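You operate a simulated robot arm through the tools that you are given. There is no shell and no other tool. Be economical: measure what you need, move in short steps, check, and stop when the job is done.

The job below is to be done with a simulated two-armed robot. You get a single attempt, and the scene is never put back.

JOB
Take the green tag from the second level from the bottom of the steel shelf and put it on the shallow tray. Put one of the clear bottles from the top of the grey cupboard on the press end of the blue table. Put the thick rod in the yellow bin. Put the red marker on the shelf of the blue table. Fetch the round brush and stand it on the bed of the corner gauge. Take the blue-rimmed jar and leave it on top of the square plate. The order is free. Set down upright: clear bottle, round brush, blue-rimmed jar.

Only the result counts: the job must be done as asked and must still hold three seconds after the hand-in. Knocking over, shifting, dropping, spilling or breaking anything else fails it.

ROBOT AND FRAMES
Two 6-joint arms with two-finger parallel grippers on one trunk, on a base that drives. Base frame: it is fixed to the floor where the robot stands at the start and does not move with it; the origin is under the middle of the robot, x ahead of it, y to its left, z up. Lengths are in mm, angles in rad, forces in N, time in s.
The left shoulder is at the start at [-102, 177, 758], the right one opposite. With the tool pointing down near the work surface each hand reaches from about 420 to 560 mm from the robot's upright axis, wherever it stands, measured 20 degrees to its own side. Places, roughly: bed of the corner gauge (20x17 cm) [-80, -1360, 800]; blue-rimmed jar [-750, -1250, 500]; clear bottle [-500, -1250, 750]; press end of the blue table (38x19 cm) [-1160, -1000, 800]; red marker (4x3x4 cm) [-2000, -900, 800]; round brush (3x3x15 cm) [-1300, -1100, 900]; shallow tray (26x17x3 cm) [600, -100, 400]; shelf of the blue table [-1600, -1100, 300]; square plate (9x9x4 cm) [-1100, -1000, 800]; tag [500, 0, 750]; thick rod (2x2x17 cm) [-1800, -1100, 900]; yellow bin [-6250, -1000, 250]. Payload 1.57 kg a hand.
The TCP of each hand is the grasp point between the finger pads, 30 mm short of the fingertips. In the tool frame z runs along the fingers and y along their closing line. The gripper opens to 80 mm. The fingers are 17 mm wide and 12 mm thick; the gripper's body (40 by 82 mm) begins 80 mm behind the TCP.
Orientation is that of the tool frame in the base frame, as [roll, pitch, yaw] about the fixed x, y, z axes, in that order (R = Rz(yaw) Ry(pitch) Rx(roll)). With the fingers straight down and closing along the base's y, the tool's x points along the base's -x, its y along +y and its z along -z.

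CONTROLS
- The arms move only by the tool nudge_tool. It takes "left_targets", "right_targets" or both (then of equal length, played together; a hand with none holds still); each is a list of rows, each an object (a shift or turn left out is 0, a gripper value left out holds the last) with "xyz": the shift along the tool's x, y, z in mm, a list of three; "rot": the turn, a rotation vector about the tool's x, y, z in rad, a list of three; "gripper": the finger opening in mm, from 0 to 80. In form: [{"xyz": [tx, ty, tz], "rot": [wx, wy, wz], "gripper": gripper}, ...]. A call has 1 to 10 rows; each row is the pose to reach, as a shift and turn from the pose commanded when the call began, along the tool's axes at that moment. Each row takes 0.2 s and may step no farther than 50 mm and 0.15 rad from the row before; otherwise, or with a gripper value out of range, the whole call is refused. A pose out of reach is approached as far as the arm can. The call stops where the force on the tool passes 40 N (or 10 N more than at its start, if that is more) or the arm is blocked; 0.2 s more then pass. The fingers move at their own pace (about 72 mm/s each) and stop on an object; they squeeze with about 33 N. The grip force told is the motor's: it shows also when the fingers shut on nothing. Time passes only in rows, and 0.2 s behind the last, so rows that repeat a pose let the fingers close. It gives the time, the measured TCP pose, the force on the tool (base axes), the opening and the grip force at its end, in the units of the frame above (readings bear some noise), with the torque about the TCP (base axes, N m) and any sound that the robot's microphone picked up.
- Cameras (640 x 400 px; columns grow to the right, rows downward): "scene" is now at [25, 2.5, 1483.4]; the picture's right is [-0.12, -0.99, 0.00], its down [-0.82, 0.10, -0.56] and it looks along [0.56, -0.07, -0.83] (base axes); focal length 247 px, centre (320, 200). "left" rides on the left gripper at [72, 7, -122] in its tool frame; the picture's right is [-0.09, 1.00, 0.00], its down [-0.84, -0.08, -0.54] and it looks along [-0.54, -0.05, 0.84] (tool axes); focal length 238 px, centre (320, 200). "right" rides on the right gripper at [72, -7, -122] in its tool frame; the picture's right is [0.09, 1.00, 0.00], its down [-0.84, 0.08, -0.54] and it looks along [-0.54, 0.05, 0.84] (tool axes); focal length 238 px, centre (320, 200). There is no depth. A picture from a camera that has moved, and an enlarged one, comes with that camera's place and axes in the base frame and with its lens. The place of the scene camera against the robot may be out by one fixed shift of up to 25 mm in any direction.
- camera(camera): a new picture of that camera. The clock stands still meanwhile.
- move_column(by): slides the trunk up (or, below 0, down) by that many mm; the arms and the scene camera ride with it, the base frame stays. It gives what a move gives, with no picture.
- base_move(legs): drives the robot by 1 to 6 legs, each [ahead, left, turn to the left] in mm, mm and rad, along the robot's own axes; the way and the turn of a leg run together, so that a leg with both is an arc; at most 1500 mm and 3.142 rad a leg. The arms and the cameras ride along, it lands a little off, and it stops where it bumps. It gives what a move gives.
- pan_tilt(pan, tilt): turns the head with the scene camera to pan (to the left, within 2.496 rad either way) and tilt (down, from -0.506 to 1.204), counted from straight ahead of the robot. It gives what a move gives.
- inspect(camera, box): a new picture of the part [left, top, right, bottom] of that camera's present view, enlarged. The clock stands still meanwhile.
- hand_in(): hands the job in; it is judged then, once.

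Work in short steps. Places have to be worked out from the pictures, the camera data and where the tool is seen: move nearer, look again, correct. Check each grasp and each placing, and mend what went wrong. You have 186 turns and 158 pictures in all, those below and enlarged ones among them. Open the grippers and draw the arms clear of the work before you hand the job in, unless the task says otherwise; then end with one line.

The tools are called after "Call:" as name(argument=value, ...) on one line, values as JSON. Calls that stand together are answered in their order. nudge_tool: Moves the arms, as the interface text tells. Its arguments: {"type":"object","properties":{"left_targets":{"type":"array","items":{"type":"object","properties":{"xyz":{"type":"array","items":{"type":"number"}},"rot":{"type":"array","items":{"type":"number"}},"gripper":{"type":"number"}}}},"right_targets":{"type":"array","items":{"type":"object","properties":{"xyz":{"type":"array","items":{"type":"number"}},"rot":{"type":"array","items":{"type":"number"}},"gripper":{"type":"number"}}}}},"required":[]} The other tools are called the same way: move_column (by) slides the trunk up or down; base_move (legs) drives the base; pan_tilt (pan, tilt) turns the head that bears the scene camera; camera (camera) takes a picture; inspect (camera, box) takes an enlarged picture of a part of a camera's view; hand_in () hands the job in.

At the start:

```text
t: 0.0
left_tool_pos: [334.8, 106.3, 996.8]
left_ee_rot: [-3.141, -0.001, 3.141]
left_ft_force: [0.3, 0.8, -0.1]
left_wrist_torque: [-0.06, -0.02, 0.01]
left_gripper_width: 79.9
left_gripper_force: 0.0
right_tool_pos: [310.7, -161.1, 1045.1]
right_ee_rot: [3.141, -0.001, -3.141]
right_ft_force: [0.3, 0.1, -0.1]
right_wrist_torque: [0.01, 0.0, 0.02]
right_gripper_width: 79.8
right_gripper_force: 0.0
trunk travel left (down, up): [-200.0, 128.0]
robot x, y, heading: [-3.8, 2.3, 0.001]
head pan, tilt: [-0.124, 0.974]
```

scene: 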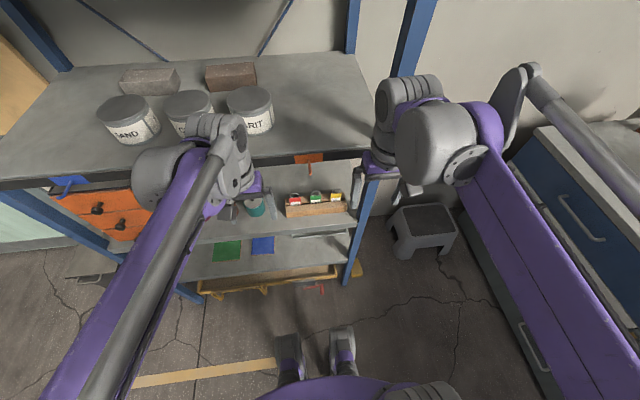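
right: 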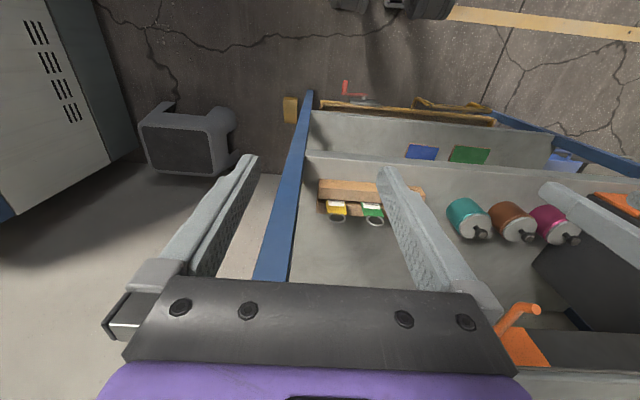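
left: 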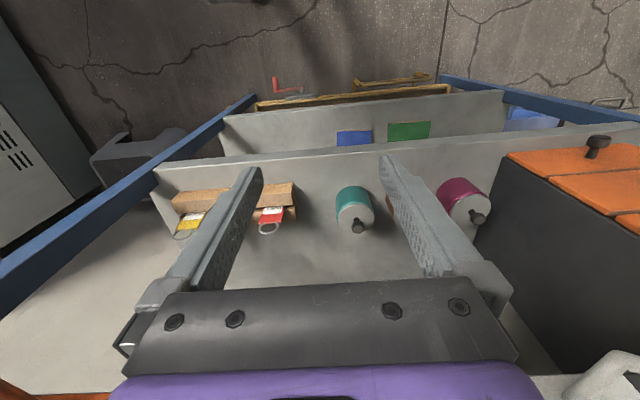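

I'll look closer at the shelf in front first.

Call:
inspect(camera="scene", box=[180, 140, 400, 310])

Call:
pan_tilt(pan=-0.2, tilt=0.7)

Call:
camera(camera="scene")

```text
2.35 times, centred on (290, 225) of scene
camera zoom: at [25.0, 2.5, 1483.4], right [-0.12, -0.99, 0.0], down [-0.82, 0.1, -0.56], along [0.56, -0.07, -0.83], focal length 582 px, centre (391, 141)
```

zoom: 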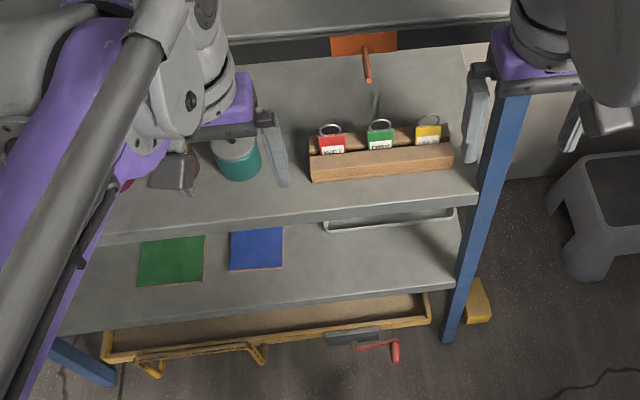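

```text
t: 0.8
left_tool_pos: [334.1, 105.8, 995.4]
left_ee_rot: [-3.14, 0.001, -3.14]
left_ft_force: [-0.3, 0.0, -0.1]
left_wrist_torque: [0.02, 0.03, -0.01]
left_gripper_width: 80.4
left_gripper_force: 0.0
right_tool_pos: [312.1, -161.0, 1045.0]
right_ee_rot: [-3.141, 0.0, -3.141]
right_ft_force: [0.2, -0.4, -0.3]
right_wrist_torque: [0.02, -0.01, 0.02]
right_gripper_width: 80.0
right_gripper_force: 0.0
trunk travel left (down, up): [-200.0, 128.0]
robot x, y, heading: [0.8, -3.5, -0.002]
head pan, tilt: [-0.201, 0.7]
```

```text
153 pictures are left
camera scene: at [37.5, -5.6, 1504.8], right [-0.2, -0.98, 0.0], down [-0.63, 0.13, -0.76], along [0.75, -0.15, -0.64], focal length 247 px, centre (320, 200)
```

scene: 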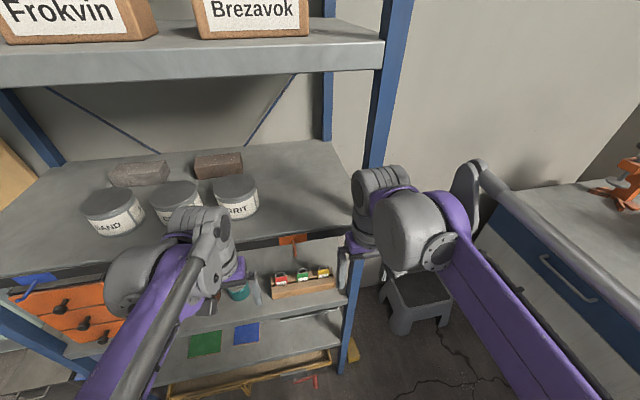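

Tag looks to be at about (502,-41,780), third-level front edge about x=395, z=1090. I'll lower the right hand in front of the shelf, tilting it forward, and take the left hand aside.

Call:
nudge_tool(right_targets=[{"xyz": [20, 0, 50]}, {"xyz": [40, 20, 100]}, {"xyz": [60, 50, 140]}, {"xyz": [60, 80, 150]}, {"xyz": [60, 100, 150], "rot": [0, -0.14, 0]}, {"xyz": [60, 120, 150], "rot": [0, -0.28, 0]}, {"xyz": [60, 120, 150], "rot": [0, -0.42, 0]}, {"xyz": [60, 120, 150], "rot": [0, -0.56, 0]}, {"xyz": [60, 120, 150], "rot": [0, -0.7, 0]}, {"xyz": [60, 120, 150], "rot": [0, -0.84, 0]}], left_targets=[{"xyz": [0, 30, 0]}, {"xyz": [0, 60, 0]}, {"xyz": [0, 90, 0]}, {"xyz": [0, 120, 0]}, {"xyz": [0, 120, 0]}, {"xyz": [0, 120, 0]}, {"xyz": [0, 120, 0]}, {"xyz": [0, 120, 0]}, {"xyz": [0, 120, 0]}, {"xyz": [0, 120, 0]}])

Call:
camera(camera="right")

Call:
camera(camera="scene")

```text
refused: row 1 steps farther than a row can; nothing moved
```

```text
152 pictures are left
camera right: at [239.0, -168.3, 1168.3], right [-0.09, 1.0, 0.0], down [0.84, 0.08, 0.54], along [0.54, 0.05, -0.84], focal length 238 px, centre (320, 200)
```

right: 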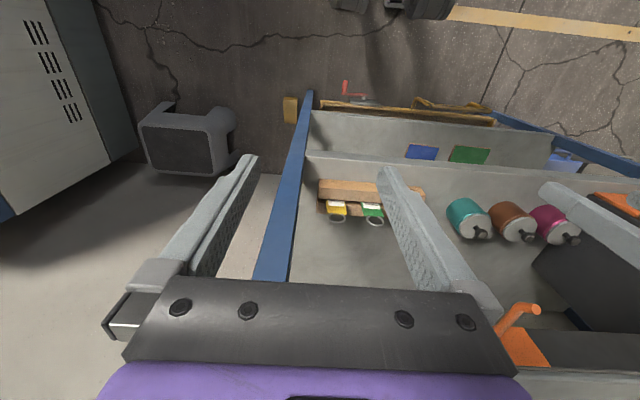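

```text
151 pictures are left
camera scene: at [37.5, -5.6, 1504.8], right [-0.2, -0.98, 0.0], down [-0.63, 0.13, -0.76], along [0.75, -0.15, -0.64], focal length 247 px, centre (320, 200)
```

scene: 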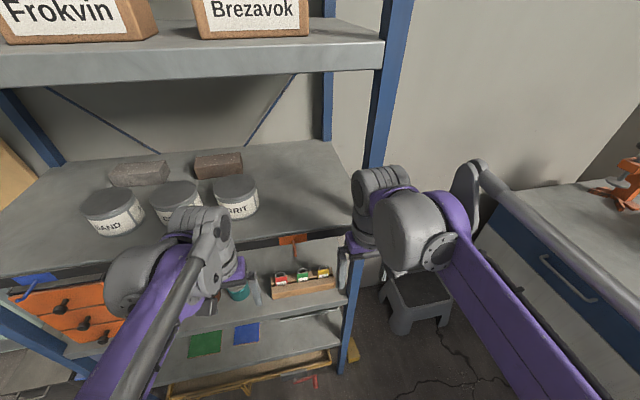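

Steps were slightly over 50 mm; same motion with smaller ones.

Call:
nudge_tool(right_targets=[{"xyz": [15, 10, 45]}, {"xyz": [30, 25, 90]}, {"xyz": [45, 45, 130]}, {"xyz": [60, 70, 150]}, {"xyz": [60, 100, 150], "rot": [0, -0.14, 0]}, {"xyz": [60, 120, 150], "rot": [0, -0.28, 0]}, {"xyz": [60, 120, 150], "rot": [0, -0.42, 0]}, {"xyz": [60, 120, 150], "rot": [0, -0.56, 0]}, {"xyz": [60, 120, 150], "rot": [0, -0.7, 0]}, {"xyz": [60, 120, 150], "rot": [0, -0.84, 0]}], left_targets=[{"xyz": [0, 30, 0]}, {"xyz": [0, 60, 0]}, {"xyz": [0, 90, 0]}, {"xyz": [0, 120, 0]}, {"xyz": [0, 120, 0]}, {"xyz": [0, 120, 0]}, {"xyz": [0, 120, 0]}, {"xyz": [0, 120, 0]}, {"xyz": [0, 120, 0]}, {"xyz": [0, 120, 0]}])

Call:
camera(camera="right")

Call:
camera(camera="scene")

```text
t: 1.6
left_tool_pos: [332.2, 190.6, 997.0]
left_ee_rot: [-3.124, -0.001, 3.127]
left_ft_force: [-5.5, -16.0, 1.4]
left_wrist_torque: [1.33, -0.49, -0.27]
left_gripper_width: 79.9
left_gripper_force: 0.0
right_tool_pos: [261.8, -116.4, 912.5]
right_ee_rot: [3.14, 0.0, 3.141]
right_ft_force: [-0.3, 0.2, 0.3]
right_wrist_torque: [-0.01, -0.01, -0.04]
right_gripper_width: 79.8
right_gripper_force: 0.1
trunk travel left (down, up): [-200.0, 128.0]
robot x, y, heading: [-1.5, 0.9, -0.004]
head pan, tilt: [-0.201, 0.7]
stopped in row 4 (left hand): the force on the tool passed its limit at 74 N (the readings are from after the stop); the commanded pose is now the measured one
```

```text
150 pictures are left
camera right: at [190.5, -122.5, 1035.9], right [-0.09, 1.0, 0.0], down [0.84, 0.08, 0.54], along [0.54, 0.05, -0.84], focal length 238 px, centre (320, 200)
```

right: 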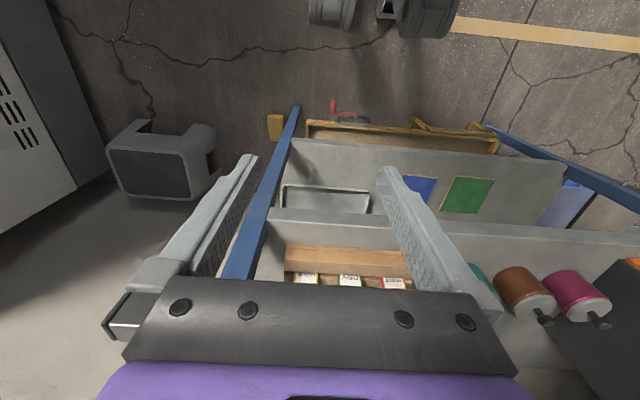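

```text
149 pictures are left
camera scene: at [36.3, -6.9, 1505.0], right [-0.2, -0.98, 0.0], down [-0.63, 0.13, -0.77], along [0.75, -0.15, -0.64], focal length 247 px, centre (320, 200)
```

scene: 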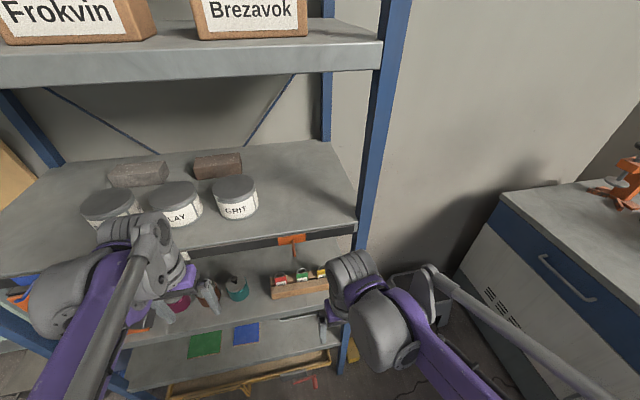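

The left hand touched something on its left side; check its view.

Call:
camera(camera="left")

Call:
inspect(camera="scene", box=[0, 200, 260, 360])

```text
148 pictures are left
camera left: at [261.0, 199.0, 1119.5], right [0.11, 0.99, -0.02], down [0.84, -0.08, 0.54], along [0.54, -0.07, -0.84], focal length 238 px, centre (320, 200)
```

left: 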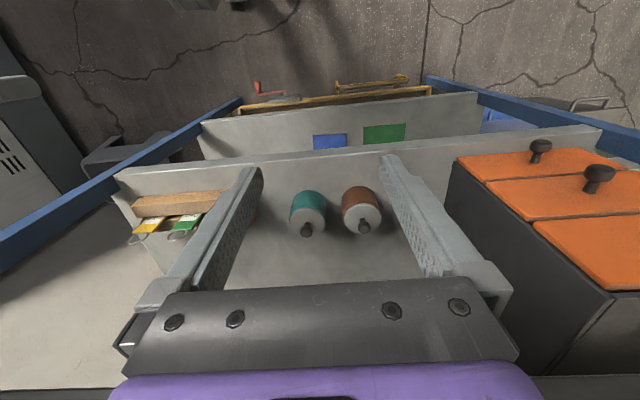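

```text
2.46 times, centred on (130, 280) of scene
camera zoom: at [36.3, -6.9, 1505.0], right [-0.2, -0.98, 0.0], down [-0.63, 0.13, -0.77], along [0.75, -0.15, -0.64], focal length 609 px, centre (788, 3)
```

zoom: 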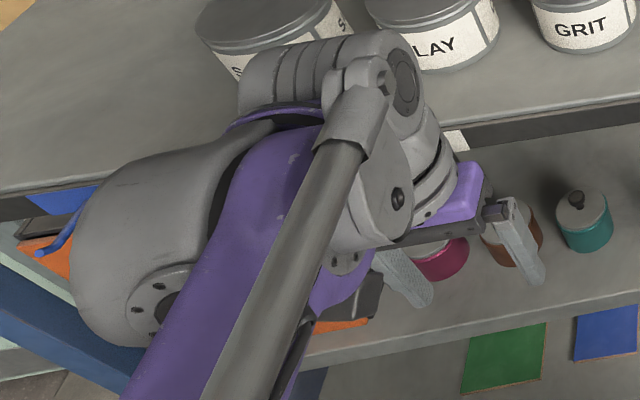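

The contact point is about 83 mm above the TCP, so likely a hook clip on the third level's front edge. I back the left hand away toward the robot and look.

Call:
nudge_tool(left_targets=[{"xyz": [5, -30, 0]}, {"xyz": [10, -60, 0]}, {"xyz": [50, -60, 0]}, {"xyz": [95, -60, 0]}])

Call:
camera(camera="left")

Call:
inspect(camera="scene", box=[0, 200, 360, 400])

```text
t: 2.6
left_tool_pos: [236.7, 132.2, 995.5]
left_ee_rot: [-3.127, -0.001, 3.131]
left_ft_force: [-0.5, 0.4, 0.0]
left_wrist_torque: [-0.01, -0.02, -0.02]
left_gripper_width: 79.9
left_gripper_force: 0.0
right_tool_pos: [262.2, -113.4, 912.5]
right_ee_rot: [-3.141, 0.003, 3.141]
right_ft_force: [0.4, 0.4, 0.3]
right_wrist_torque: [-0.01, -0.03, -0.02]
right_gripper_width: 80.2
right_gripper_force: 0.0
trunk travel left (down, up): [-200.0, 128.0]
robot x, y, heading: [-1.5, -0.1, -0.006]
head pan, tilt: [-0.201, 0.7]
```

```text
146 pictures are left
camera left: at [164.7, 140.4, 1117.7], right [0.1, 0.99, -0.01], down [0.84, -0.08, 0.54], along [0.54, -0.07, -0.84], focal length 238 px, centre (320, 200)
```

left: 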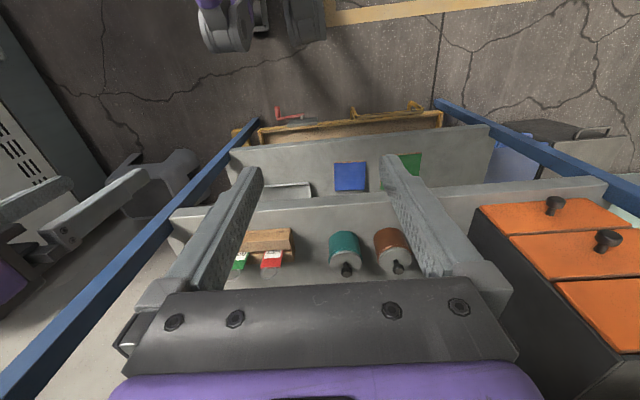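

```text
1.78 times, centred on (180, 300) of scene
camera zoom: at [35.9, -5.7, 1504.9], right [-0.2, -0.98, 0.0], down [-0.63, 0.13, -0.77], along [0.75, -0.15, -0.64], focal length 440 px, centre (569, 22)
```

zoom: 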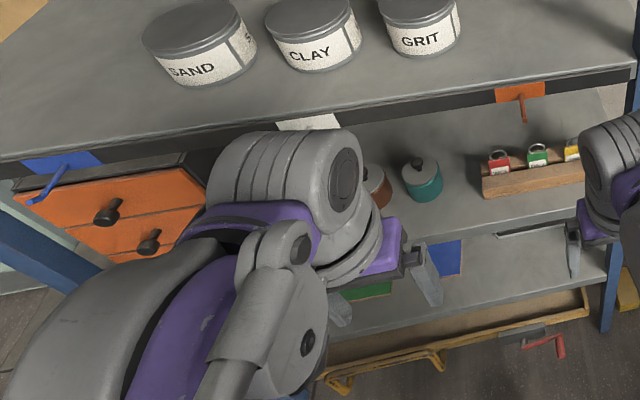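

White clip is still in place. Now tilt the right hand forward and bring it to the tag's y.

Call:
nudge_tool(right_targets=[{"xyz": [0, 20, 0], "rot": [0, -0.14, 0]}, {"xyz": [0, 40, 0], "rot": [0, -0.28, 0]}, {"xyz": [0, 60, 0], "rot": [0, -0.42, 0]}, {"xyz": [0, 70, 10], "rot": [0, -0.56, 0]}, {"xyz": [0, 73, 20], "rot": [0, -0.7, 0]}, {"xyz": [0, 73, 30], "rot": [0, -0.84, 0]}])

Call:
camera(camera="right")

Call:
camera(camera="scene")

```text
t: 4.0
left_tool_pos: [238.3, 132.1, 996.7]
left_ee_rot: [-3.127, -0.002, 3.131]
left_ft_force: [-0.7, 0.4, 0.3]
left_wrist_torque: [-0.04, -0.01, -0.04]
left_gripper_width: 79.8
left_gripper_force: 0.0
right_tool_pos: [263.2, -40.2, 882.2]
right_ee_rot: [3.14, 0.843, 3.139]
right_ft_force: [-0.4, -0.5, -0.1]
right_wrist_torque: [-0.04, 0.0, -0.01]
right_gripper_width: 79.9
right_gripper_force: 0.1
trunk travel left (down, up): [-200.0, 128.0]
robot x, y, heading: [-1.7, -0.4, -0.002]
head pan, tilt: [-0.201, 0.7]
```

```text
144 pictures are left
camera right: at [124.1, -48.3, 911.5], right [-0.06, 1.0, -0.07], down [0.15, 0.08, 0.99], along [0.99, 0.05, -0.16], focal length 238 px, centre (320, 200)
```

right: 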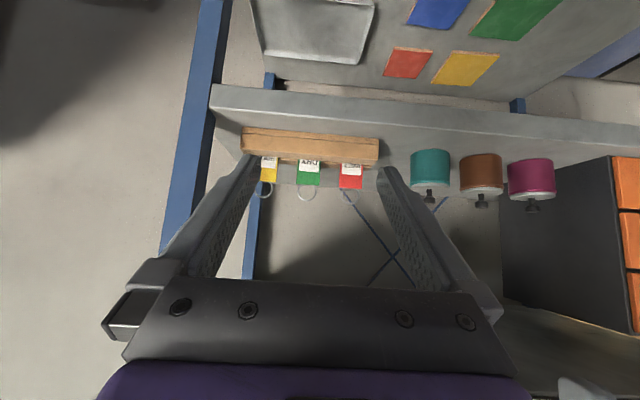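

```text
143 pictures are left
camera scene: at [37.4, -5.9, 1504.9], right [-0.2, -0.98, 0.0], down [-0.63, 0.13, -0.76], along [0.75, -0.15, -0.64], focal length 247 px, centre (320, 200)
```

scene: 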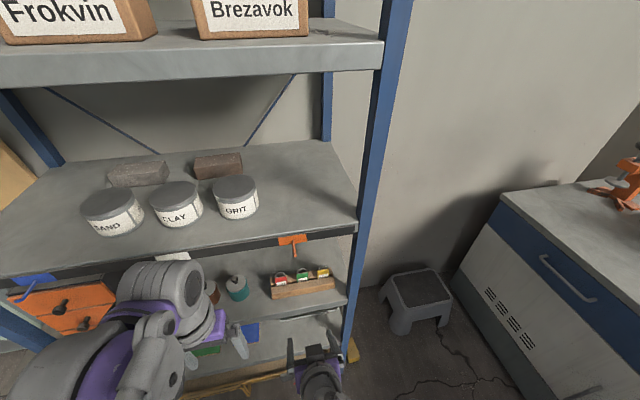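

Two right-camera views put the green tag's label at about (483,-50,811), z 790–829, neighbours 63 mm apart. I go in to 50 mm short of it with the gripper narrowed to 56.

Call:
nudge_tool(right_targets=[{"xyz": [-25, -3, 30], "gripper": 56}, {"xyz": [-50, -6, 60], "gripper": 56}, {"xyz": [-75, -10, 90], "gripper": 56}, {"xyz": [-95, -10, 120], "gripper": 56}, {"xyz": [-95, -10, 149], "gripper": 56}])

Call:
camera(camera="right")

Call:
inspect(camera="scene", box=[220, 220, 380, 320])

```text
t: 5.2
left_tool_pos: [238.6, 131.4, 994.6]
left_ee_rot: [-3.126, -0.003, 3.13]
left_ft_force: [-0.3, 0.4, -0.1]
left_wrist_torque: [-0.02, 0.02, -0.01]
left_gripper_width: 80.0
left_gripper_force: 0.1
right_tool_pos: [437.1, -50.6, 852.8]
right_ee_rot: [-3.142, 0.839, -3.14]
right_ft_force: [-1.1, 0.1, -0.7]
right_wrist_torque: [-0.01, 0.02, -0.02]
right_gripper_width: 56.0
right_gripper_force: 0.1
trunk travel left (down, up): [-200.0, 128.0]
robot x, y, heading: [-0.1, -5.2, -0.003]
head pan, tilt: [-0.201, 0.7]
```

```text
142 pictures are left
camera right: at [298.5, -57.9, 881.7], right [-0.06, 1.0, -0.07], down [0.15, 0.08, 0.98], along [0.99, 0.05, -0.16], focal length 238 px, centre (320, 200)
```

right: 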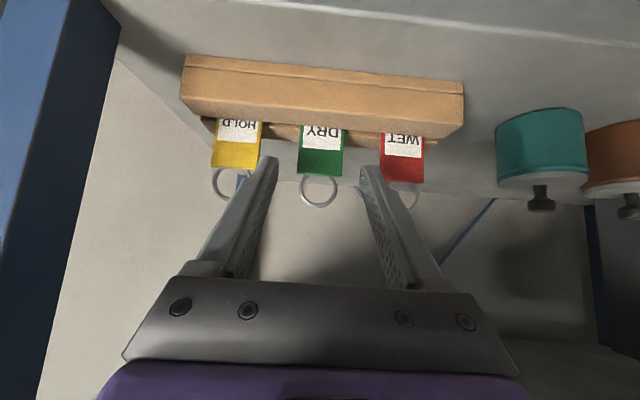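

```text
4.00 times, centred on (300, 270) of scene
camera zoom: at [38.4, -5.7, 1504.9], right [-0.2, -0.98, 0.0], down [-0.63, 0.13, -0.76], along [0.75, -0.15, -0.64], focal length 989 px, centre (400, -80)
```

zoom: 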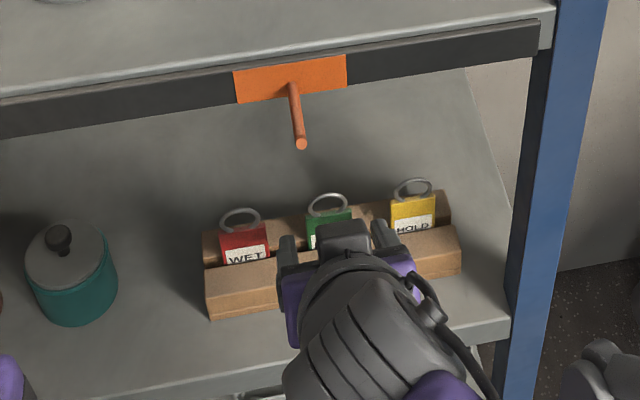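

Tag is centred between the fingers and consistent at (483,-50,811). I advance 45 mm and close.

Call:
nudge_tool(right_targets=[{"xyz": [0, 0, 25]}, {"xyz": [0, 0, 45]}, {"xyz": [0, 0, 45], "gripper": 10}, {"xyz": [0, 0, 45], "gripper": 10}, {"xyz": [0, 0, 45], "gripper": 10}])

Call:
camera(camera="right")

```text
t: 6.5
left_tool_pos: [237.5, 131.8, 996.4]
left_ee_rot: [-3.127, -0.002, 3.129]
left_ft_force: [0.1, 0.3, -0.5]
left_wrist_torque: [-0.01, 0.0, -0.04]
left_gripper_width: 80.1
left_gripper_force: 0.1
right_tool_pos: [471.3, -51.8, 824.2]
right_ee_rot: [3.141, 0.839, -3.141]
right_ft_force: [-0.2, 0.6, -0.4]
right_wrist_torque: [0.01, 0.03, 0.05]
right_gripper_width: 34.1
right_gripper_force: 33.2
trunk travel left (down, up): [-200.0, 128.0]
robot x, y, heading: [1.2, 2.2, -0.004]
head pan, tilt: [-0.201, 0.7]
```

```text
140 pictures are left
camera right: at [332.2, -58.4, 853.1], right [-0.06, 1.0, -0.07], down [0.15, 0.08, 0.98], along [0.99, 0.05, -0.16], focal length 238 px, centre (320, 200)
```

right: 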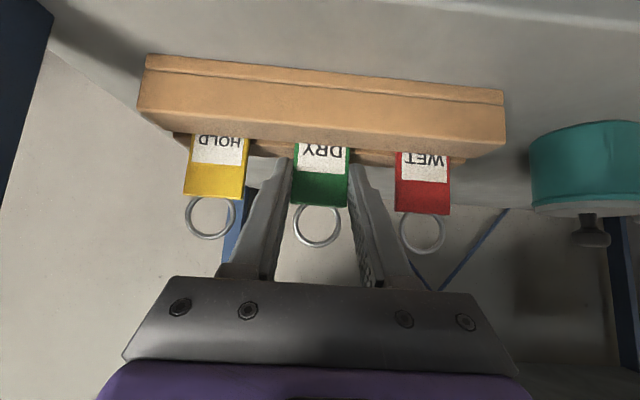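

Gripped (34 mm, 33 N). Lift straight up 65 mm, then look.

Call:
nudge_tool(right_targets=[{"xyz": [-15, 0, -13]}, {"xyz": [-30, 0, -27]}, {"xyz": [-48, 0, -43]}, {"xyz": [-48, 0, -43]}])

Call:
camera(camera="right")

```text
t: 7.5
left_tool_pos: [237.8, 132.8, 995.0]
left_ee_rot: [-3.128, 0.0, 3.13]
left_ft_force: [0.6, 1.1, -0.9]
left_wrist_torque: [-0.01, 0.02, -0.03]
left_gripper_width: 80.0
left_gripper_force: 0.1
right_tool_pos: [472.9, -50.6, 890.3]
right_ee_rot: [-3.142, 0.839, -3.141]
right_ft_force: [0.4, -0.4, 0.5]
right_wrist_torque: [0.0, -0.01, 0.0]
right_gripper_width: 34.6
right_gripper_force: 32.5
trunk travel left (down, up): [-200.0, 128.0]
robot x, y, heading: [-0.4, -1.8, 0.001]
head pan, tilt: [-0.201, 0.7]
```

```text
139 pictures are left
camera right: at [333.1, -57.5, 919.1], right [-0.06, 1.0, -0.07], down [0.15, 0.08, 0.98], along [0.99, 0.05, -0.16], focal length 238 px, centre (320, 200)
```

right: 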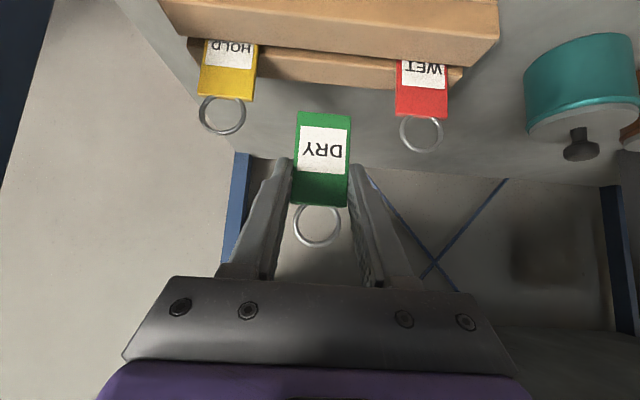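

Tag held. Retreat straight back out of the shelf 210 mm, then lower the trunk.

Call:
nudge_tool(right_targets=[{"xyz": [30, 0, -33]}, {"xyz": [60, 0, -67]}, {"xyz": [90, 0, -100]}, {"xyz": [120, 0, -134]}, {"xyz": [140, 0, -156]}])

Call:
move_column(by=-200)

Call:
nudge_tool(right_targets=[{"xyz": [22, 0, 20]}, {"xyz": [45, 0, 40]}, {"xyz": [75, 0, 67]}])

Call:
camera(camera="right")

Call:
camera(camera="scene")

```text
t: 8.7
left_tool_pos: [237.1, 131.8, 995.6]
left_ee_rot: [-3.127, -0.002, 3.131]
left_ft_force: [-0.1, -0.4, 0.3]
left_wrist_torque: [0.02, 0.01, 0.02]
left_gripper_width: 80.1
left_gripper_force: 0.0
right_tool_pos: [261.8, -50.7, 887.9]
right_ee_rot: [3.141, 0.841, 3.14]
right_ft_force: [0.9, 0.1, -0.1]
right_wrist_torque: [0.02, 0.0, -0.01]
right_gripper_width: 34.4
right_gripper_force: 33.3
trunk travel left (down, up): [-200.0, 128.0]
robot x, y, heading: [-1.7, 0.8, -0.005]
head pan, tilt: [-0.201, 0.7]
```

```text
t: 10.8
left_tool_pos: [238.7, 133.7, 798.9]
left_ee_rot: [-3.127, 0.0, 3.131]
left_ft_force: [-1.2, -0.8, 0.6]
left_wrist_torque: [0.01, 0.02, 0.02]
left_gripper_width: 79.8
left_gripper_force: 0.0
right_tool_pos: [260.8, -50.2, 687.3]
right_ee_rot: [3.141, 0.839, 3.141]
right_ft_force: [-0.3, -0.7, 0.1]
right_wrist_torque: [0.02, 0.0, 0.01]
right_gripper_width: 34.4
right_gripper_force: 33.2
trunk travel left (down, up): [0.0, 328.0]
robot x, y, heading: [0.9, -1.5, 0.001]
head pan, tilt: [-0.201, 0.7]
```

```text
t: 11.6
left_tool_pos: [239.9, 133.6, 798.6]
left_ee_rot: [-3.126, -0.002, 3.131]
left_ft_force: [1.0, 0.7, 0.6]
left_wrist_torque: [-0.01, 0.01, 0.03]
left_gripper_width: 80.1
left_gripper_force: 0.0
right_tool_pos: [261.0, -50.4, 587.6]
right_ee_rot: [3.141, 0.841, -3.14]
right_ft_force: [-0.3, 0.3, -0.5]
right_wrist_torque: [0.02, -0.06, 0.0]
right_gripper_width: 34.4
right_gripper_force: 32.9
trunk travel left (down, up): [0.0, 328.0]
robot x, y, heading: [1.2, 2.7, -0.0]
head pan, tilt: [-0.201, 0.7]
```

```text
138 pictures are left
camera right: at [122.1, -57.9, 616.6], right [-0.06, 1.0, -0.07], down [0.16, 0.08, 0.98], along [0.99, 0.05, -0.16], focal length 238 px, centre (320, 200)
```

right: 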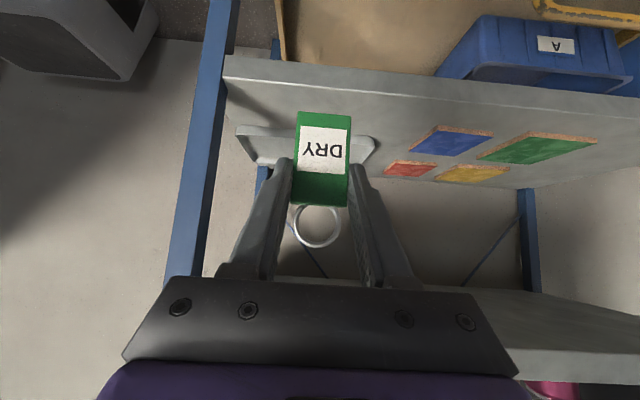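

```text
137 pictures are left
camera scene: at [86.4, -5.1, 1303.5], right [-0.2, -0.98, 0.0], down [-0.63, 0.13, -0.76], along [0.75, -0.15, -0.64], focal length 247 px, centre (320, 200)
```

scene: 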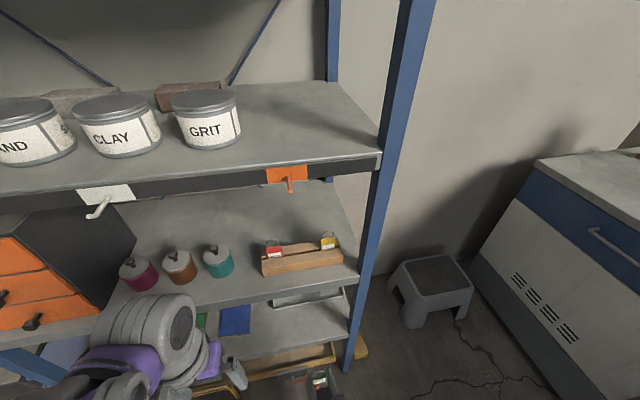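

Tray spans about x 550–725, y −205–62, rim z≈422, floor ≈400; level-two underside ≈715. I go in diagonally with the tag toward (575,-67,495).

Call:
nudge_tool(right_targets=[{"xyz": [-20, -3, 42]}, {"xyz": [-40, -6, 84]}, {"xyz": [-60, -9, 126]}, {"xyz": [-80, -12, 168]}, {"xyz": [-100, -15, 210]}, {"xyz": [-120, -17, 252]}, {"xyz": [-140, -19, 294]}])

Call:
camera(camera="right")

```text
t: 13.2
left_tool_pos: [237.5, 132.7, 797.6]
left_ee_rot: [-3.128, -0.002, 3.131]
left_ft_force: [0.6, 0.3, -0.4]
left_wrist_torque: [0.02, 0.01, 0.01]
left_gripper_width: 80.0
left_gripper_force: 0.0
right_tool_pos: [576.0, -69.5, 494.8]
right_ee_rot: [3.14, 0.839, 3.141]
right_ft_force: [-0.4, -1.0, -1.0]
right_wrist_torque: [0.02, 0.02, -0.02]
right_gripper_width: 34.6
right_gripper_force: 32.8
trunk travel left (down, up): [0.0, 328.0]
robot x, y, heading: [1.8, 0.4, -0.002]
head pan, tilt: [-0.201, 0.7]
```

```text
136 pictures are left
camera right: at [437.4, -77.3, 523.8], right [-0.06, 1.0, -0.07], down [0.15, 0.08, 0.98], along [0.99, 0.05, -0.16], focal length 238 px, centre (320, 200)
```

right: 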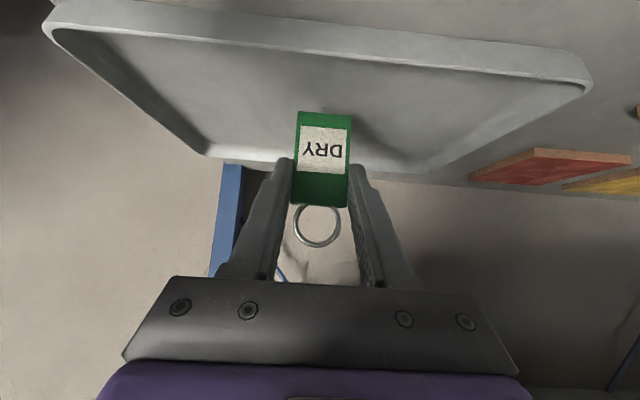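

Over the tray. Move to about (628,-72,465), then down in small steps to feel the floor.

Call:
nudge_tool(right_targets=[{"xyz": [-5, 0, 30]}, {"xyz": [-12, 0, 59]}, {"xyz": [-8, 0, 62]}, {"xyz": [-4, 0, 66]}])

Call:
camera(camera="right")

```text
t: 14.2
left_tool_pos: [237.1, 133.4, 798.1]
left_ee_rot: [-3.127, -0.001, 3.132]
left_ft_force: [0.4, 0.0, -0.3]
left_wrist_torque: [0.01, -0.01, 0.02]
left_gripper_width: 80.2
left_gripper_force: 0.0
right_tool_pos: [625.1, -70.1, 455.9]
right_ee_rot: [-3.141, 0.844, -3.141]
right_ft_force: [1.6, 1.8, 29.1]
right_wrist_torque: [0.03, 0.04, 0.01]
right_gripper_width: 34.6
right_gripper_force: 32.4
trunk travel left (down, up): [0.0, 328.0]
robot x, y, heading: [1.4, -1.4, -0.004]
head pan, tilt: [-0.201, 0.7]
```

```text
135 pictures are left
camera right: at [486.4, -77.1, 484.9], right [-0.06, 1.0, -0.07], down [0.15, 0.08, 0.99], along [0.99, 0.05, -0.16], focal length 238 px, centre (320, 200)
```

right: 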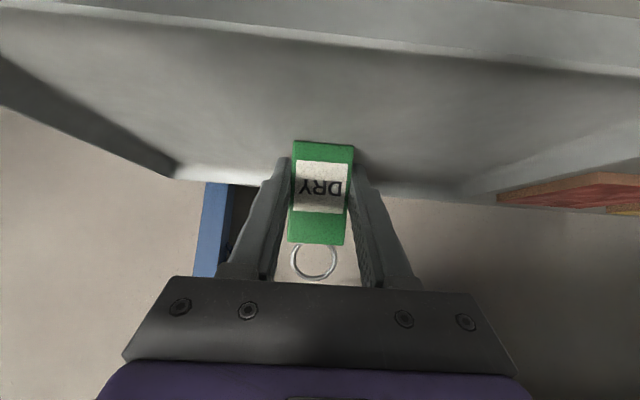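

The tag touches the tray floor (29 N). Ease up 2 mm, open, and draw back.

Call:
nudge_tool(right_targets=[{"xyz": [-3, 0, -3]}, {"xyz": [-3, 0, -3], "gripper": 60}, {"xyz": [-3, 0, -3], "gripper": 60}, {"xyz": [-3, 0, -3], "gripper": 60}, {"xyz": [-5, 0, -30], "gripper": 60}, {"xyz": [-5, 0, -70]}])

Call:
camera(camera="right")

```text
t: 15.6
left_tool_pos: [236.9, 133.0, 799.0]
left_ee_rot: [-3.127, -0.002, 3.131]
left_ft_force: [1.3, -0.1, 0.1]
left_wrist_torque: [0.02, -0.01, -0.01]
left_gripper_width: 80.0
left_gripper_force: 0.0
right_tool_pos: [576.8, -69.4, 504.4]
right_ee_rot: [3.141, 0.839, 3.141]
right_ft_force: [0.4, -0.4, 1.4]
right_wrist_torque: [0.0, 0.0, -0.02]
right_gripper_width: 60.2
right_gripper_force: 0.1
trunk travel left (down, up): [0.0, 328.0]
robot x, y, heading: [1.1, 1.6, -0.001]
head pan, tilt: [-0.201, 0.7]
```

```text
134 pictures are left
camera right: at [437.6, -77.5, 532.8], right [-0.06, 1.0, -0.07], down [0.15, 0.08, 0.98], along [0.99, 0.05, -0.16], focal length 238 px, centre (320, 200)
```

right: 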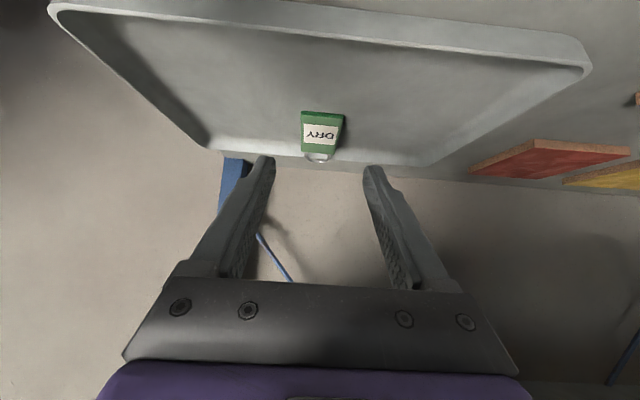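

Tag lies in the tray. Retreat along the same path and raise the trunk back.

Call:
nudge_tool(right_targets=[{"xyz": [20, 2, -42]}, {"xyz": [40, 4, -84]}, {"xyz": [60, 6, -126]}, {"xyz": [80, 8, -168]}, {"xyz": [100, 10, -210]}, {"xyz": [125, 12, -252]}, {"xyz": [149, 15, -291]}])

Call:
move_column(by=300)

Call:
nudge_tool(right_targets=[{"xyz": [0, -30, 0], "rot": [0, 0.14, 0]}, {"xyz": [0, -60, 0], "rot": [0, 0.28, 0]}, {"xyz": [0, -90, 0], "rot": [0, 0.42, 0]}, {"xyz": [0, -110, 0], "rot": [0, 0.56, 0]}, {"xyz": [0, -110, 0], "rot": [0, 0.7, 0]}, {"xyz": [0, -110, 0], "rot": [0, 0.84, 0]}])

Call:
pan_tilt(pan=-1.57, tilt=0.5)

Call:
camera(camera="scene")

Call:
pan_tilt(pan=-2.4, tilt=0.4)

Call:
camera(camera="scene")

```text
t: 17.2
left_tool_pos: [238.3, 133.1, 799.0]
left_ee_rot: [-3.129, 0.0, 3.131]
left_ft_force: [0.3, 0.3, 0.3]
left_wrist_torque: [-0.03, 0.0, -0.01]
left_gripper_width: 80.4
left_gripper_force: 0.0
right_tool_pos: [260.5, -54.4, 586.2]
right_ee_rot: [-3.141, 0.84, 3.141]
right_ft_force: [0.0, -0.2, 0.8]
right_wrist_torque: [0.01, 0.02, -0.01]
right_gripper_width: 60.3
right_gripper_force: 0.0
trunk travel left (down, up): [0.0, 328.0]
robot x, y, heading: [3.1, 2.9, -0.0]
head pan, tilt: [-0.201, 0.7]
```

```text
t: 20.2
left_tool_pos: [237.0, 133.1, 1096.6]
left_ee_rot: [-3.13, -0.002, 3.131]
left_ft_force: [-0.5, 0.0, 0.7]
left_wrist_torque: [-0.01, -0.03, -0.03]
left_gripper_width: 79.6
left_gripper_force: 0.0
right_tool_pos: [272.2, -50.7, 893.5]
right_ee_rot: [3.141, 0.847, -3.141]
right_ft_force: [-0.6, 0.1, 0.4]
right_wrist_torque: [-0.01, 0.0, -0.02]
right_gripper_width: 60.2
right_gripper_force: 0.1
trunk travel left (down, up): [-300.0, 28.0]
robot x, y, heading: [1.0, -0.4, -0.002]
head pan, tilt: [-0.201, 0.7]
```

```text
t: 21.6
left_tool_pos: [239.5, 133.7, 1097.8]
left_ee_rot: [-3.128, -0.002, 3.132]
left_ft_force: [1.1, 0.1, 0.2]
left_wrist_torque: [-0.01, -0.01, 0.02]
left_gripper_width: 79.8
left_gripper_force: 0.0
right_tool_pos: [267.8, -165.5, 893.0]
right_ee_rot: [3.14, 0.005, 3.141]
right_ft_force: [0.9, 0.2, 0.8]
right_wrist_torque: [0.03, 0.0, -0.03]
right_gripper_width: 60.1
right_gripper_force: 0.0
trunk travel left (down, up): [-300.0, 28.0]
robot x, y, heading: [2.3, 1.6, 0.004]
head pan, tilt: [-0.201, 0.7]
```

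```text
t: 23.1
left_tool_pos: [238.2, 133.7, 1099.8]
left_ee_rot: [-3.129, -0.004, 3.131]
left_ft_force: [-0.5, -0.2, 0.2]
left_wrist_torque: [0.04, -0.03, -0.01]
left_gripper_width: 79.8
left_gripper_force: 0.0
right_tool_pos: [265.8, -165.1, 892.3]
right_ee_rot: [3.142, 0.009, 3.14]
right_ft_force: [-0.1, -0.1, 0.0]
right_wrist_torque: [0.01, 0.02, 0.01]
right_gripper_width: 60.0
right_gripper_force: 0.1
trunk travel left (down, up): [-300.0, 28.0]
robot x, y, heading: [0.8, 1.0, -0.002]
head pan, tilt: [-1.571, 0.499]
```

```text
133 pictures are left
camera scene: at [-49.4, -79.8, 1627.0], right [-1.0, 0.0, 0.0], down [0.0, 0.48, -0.88], along [0.0, -0.88, -0.48], focal length 247 px, centre (320, 200)
```

scene: 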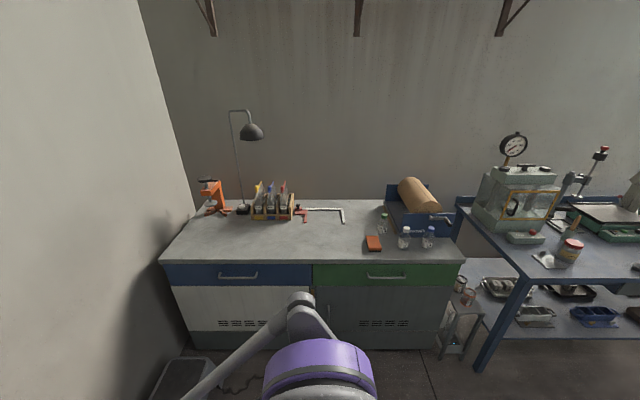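

```text
t: 24.3
left_tool_pos: [237.3, 132.4, 1097.4]
left_ee_rot: [-3.127, -0.001, 3.131]
left_ft_force: [-0.8, 0.4, -0.4]
left_wrist_torque: [0.01, -0.03, 0.0]
left_gripper_width: 80.0
left_gripper_force: 0.0
right_tool_pos: [265.6, -165.0, 891.9]
right_ee_rot: [3.141, 0.01, -3.142]
right_ft_force: [0.0, -0.3, -0.9]
right_wrist_torque: [-0.01, 0.0, 0.03]
right_gripper_width: 59.9
right_gripper_force: 0.1
trunk travel left (down, up): [-300.0, 28.0]
robot x, y, heading: [-3.6, 1.3, 0.0]
head pan, tilt: [-2.4, 0.4]
```

```text
132 pictures are left
camera scene: at [-117.7, -51.4, 1636.1], right [-0.68, 0.74, 0.0], down [0.29, 0.26, -0.92], along [-0.68, -0.62, -0.39], focal length 247 px, centre (320, 200)
```

scene: 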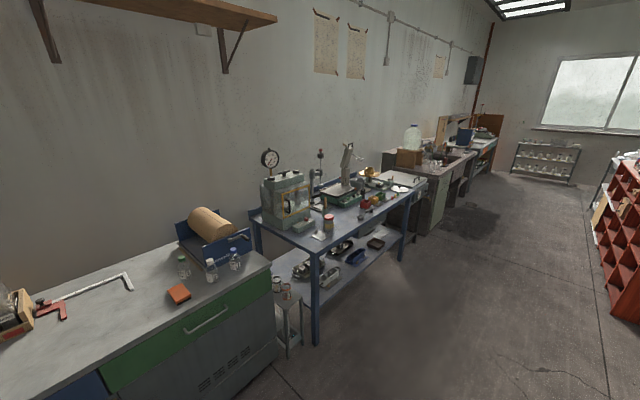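

Survey shows the cupboard, jar stand and blue table along the −y wall. Back off the shelf, turn to face −y, and drive up to about (-300,-600).

Call:
base_move(legs=[[-300, 0, 0], [0, 0, -1.571], [580, 0, 0]])

Call:
pan_tilt(pan=0, tilt=0.6)

Call:
camera(camera="scene")

Call:
camera(camera="right")

```text
t: 33.1
left_tool_pos: [-155.8, -825.1, 1098.0]
left_ee_rot: [-3.128, -0.002, 1.579]
left_ft_force: [-0.3, -0.1, -0.3]
left_wrist_torque: [0.0, 0.0, 0.0]
left_gripper_width: 80.0
left_gripper_force: 0.1
right_tool_pos: [-453.1, -857.9, 891.6]
right_ee_rot: [3.141, 0.008, 1.586]
right_ft_force: [0.2, 0.1, 0.4]
right_wrist_torque: [0.01, 0.03, 0.0]
right_gripper_width: 60.1
right_gripper_force: 0.2
trunk travel left (down, up): [-300.0, 28.0]
robot x, y, heading: [-295.9, -589.1, -1.559]
head pan, tilt: [-2.4, 0.4]
```

```text
t: 35.3
left_tool_pos: [-157.5, -826.6, 1098.0]
left_ee_rot: [-3.128, -0.002, 1.576]
left_ft_force: [-0.2, -0.6, 0.2]
left_wrist_torque: [0.0, 0.0, 0.0]
left_gripper_width: 80.1
left_gripper_force: 0.0
right_tool_pos: [-453.3, -858.4, 893.3]
right_ee_rot: [3.141, 0.005, 1.588]
right_ft_force: [-0.1, 0.0, 0.0]
right_wrist_torque: [-0.03, 0.0, 0.0]
right_gripper_width: 60.2
right_gripper_force: 0.0
trunk travel left (down, up): [-300.0, 28.0]
robot x, y, heading: [-294.5, -589.8, -1.555]
head pan, tilt: [0.0, 0.6]
```

```text
131 pictures are left
camera scene: at [-300.2, -624.6, 1617.9], right [-1.0, -0.01, 0.0], down [-0.01, 0.56, -0.83], along [0.01, -0.83, -0.56], focal length 247 px, centre (320, 200)
```

scene: 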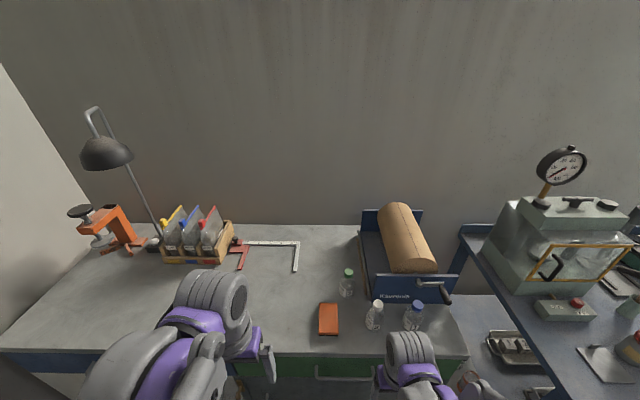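

```text
130 pictures are left
camera right: at [-461.9, -786.3, 1015.3], right [0.99, 0.11, 0.0], down [0.09, -0.83, 0.55], along [0.06, -0.54, -0.84], focal length 238 px, centre (320, 200)
```

right: 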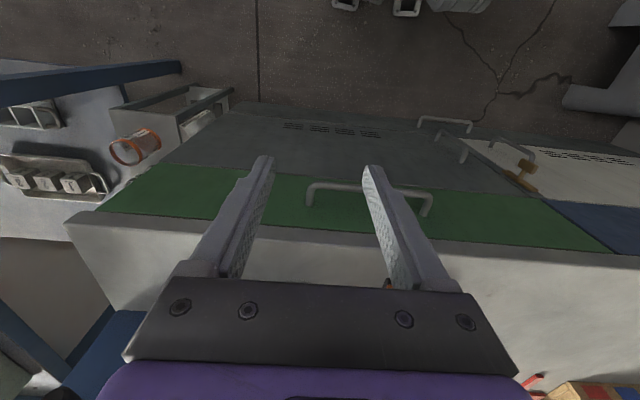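

Zoom on the corner gauge, the bottles and the blue-table end.

Call:
inspect(camera="scene", box=[150, 200, 310, 300])

Call:
inspect(camera="scene", box=[310, 250, 470, 350])

Call:
pan_tilt(pan=-0.8, tilt=0.65)

Call:
camera(camera="scene")

```text
4.00 times, centred on (230, 250) of scene
camera zoom: at [-300.2, -624.6, 1617.9], right [-1.0, -0.01, 0.0], down [-0.01, 0.56, -0.83], along [0.01, -0.83, -0.56], focal length 989 px, centre (680, 0)
```

zoom: 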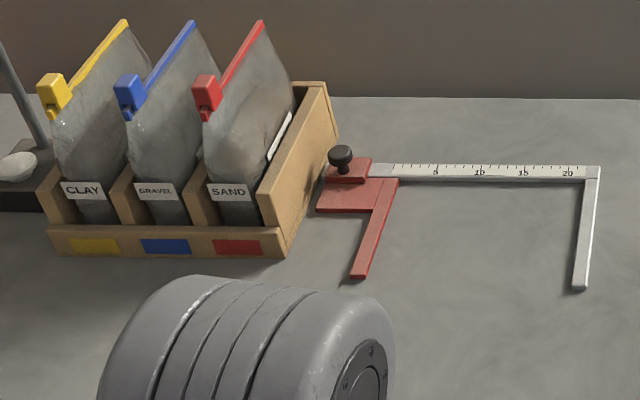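

```text
4.00 times, centred on (390, 300) of scene
camera zoom: at [-300.2, -624.6, 1617.9], right [-1.0, -0.01, 0.0], down [-0.01, 0.56, -0.83], along [0.01, -0.83, -0.56], focal length 989 px, centre (40, -200)
```

zoom: 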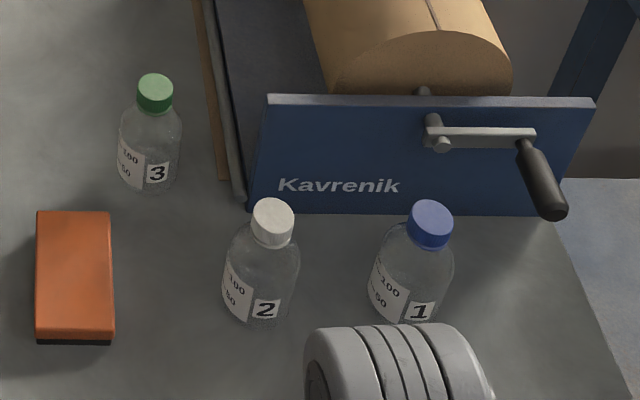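

```text
t: 36.4
left_tool_pos: [-158.1, -826.5, 1097.8]
left_ee_rot: [-3.127, -0.003, 1.576]
left_ft_force: [0.6, -0.4, -0.7]
left_wrist_torque: [-0.01, -0.01, 0.0]
left_gripper_width: 80.2
left_gripper_force: 0.0
right_tool_pos: [-453.6, -859.2, 892.9]
right_ee_rot: [-3.142, 0.006, 1.588]
right_ft_force: [0.5, 0.7, 0.8]
right_wrist_torque: [0.0, 0.01, 0.0]
right_gripper_width: 60.0
right_gripper_force: 0.1
trunk travel left (down, up): [-300.0, 28.0]
robot x, y, heading: [-293.1, -588.7, -1.552]
head pan, tilt: [-0.799, 0.649]
```

```text
127 pictures are left
camera scene: at [-362.8, -597.7, 1613.6], right [-0.71, 0.71, 0.0], down [0.43, 0.43, -0.8], along [-0.56, -0.56, -0.6], focal length 247 px, centre (320, 200)
```

scene: 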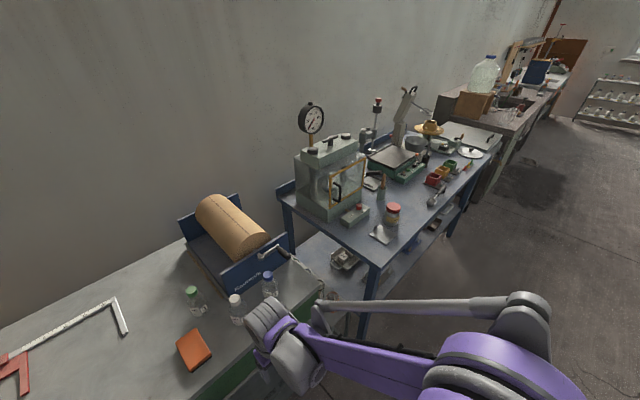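

The bed is evidently the area framed by the red/white gauge. Zoom on the near end of the blue table.

Call:
inspect(camera="scene", box=[280, 100, 520, 250])

Call:
inspect(camera="scene", box=[260, 160, 420, 260])

```text
2.67 times, centred on (400, 175) of scene
camera zoom: at [-362.8, -597.7, 1613.6], right [-0.71, 0.71, 0.0], down [0.43, 0.43, -0.8], along [-0.56, -0.56, -0.6], focal length 660 px, centre (107, 267)
```

zoom: 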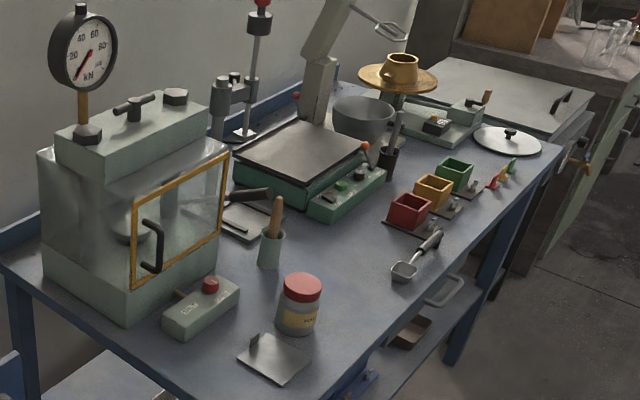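

```text
4.00 times, centred on (340, 210) of scene
camera zoom: at [-362.8, -597.7, 1613.6], right [-0.71, 0.71, 0.0], down [0.43, 0.43, -0.8], along [-0.56, -0.56, -0.6], focal length 989 px, centre (240, 160)
```

zoom: 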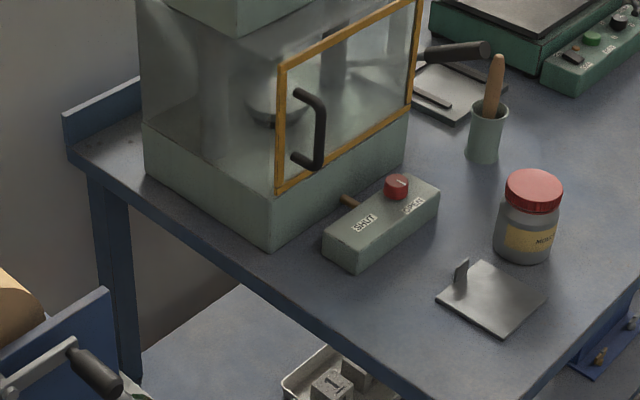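

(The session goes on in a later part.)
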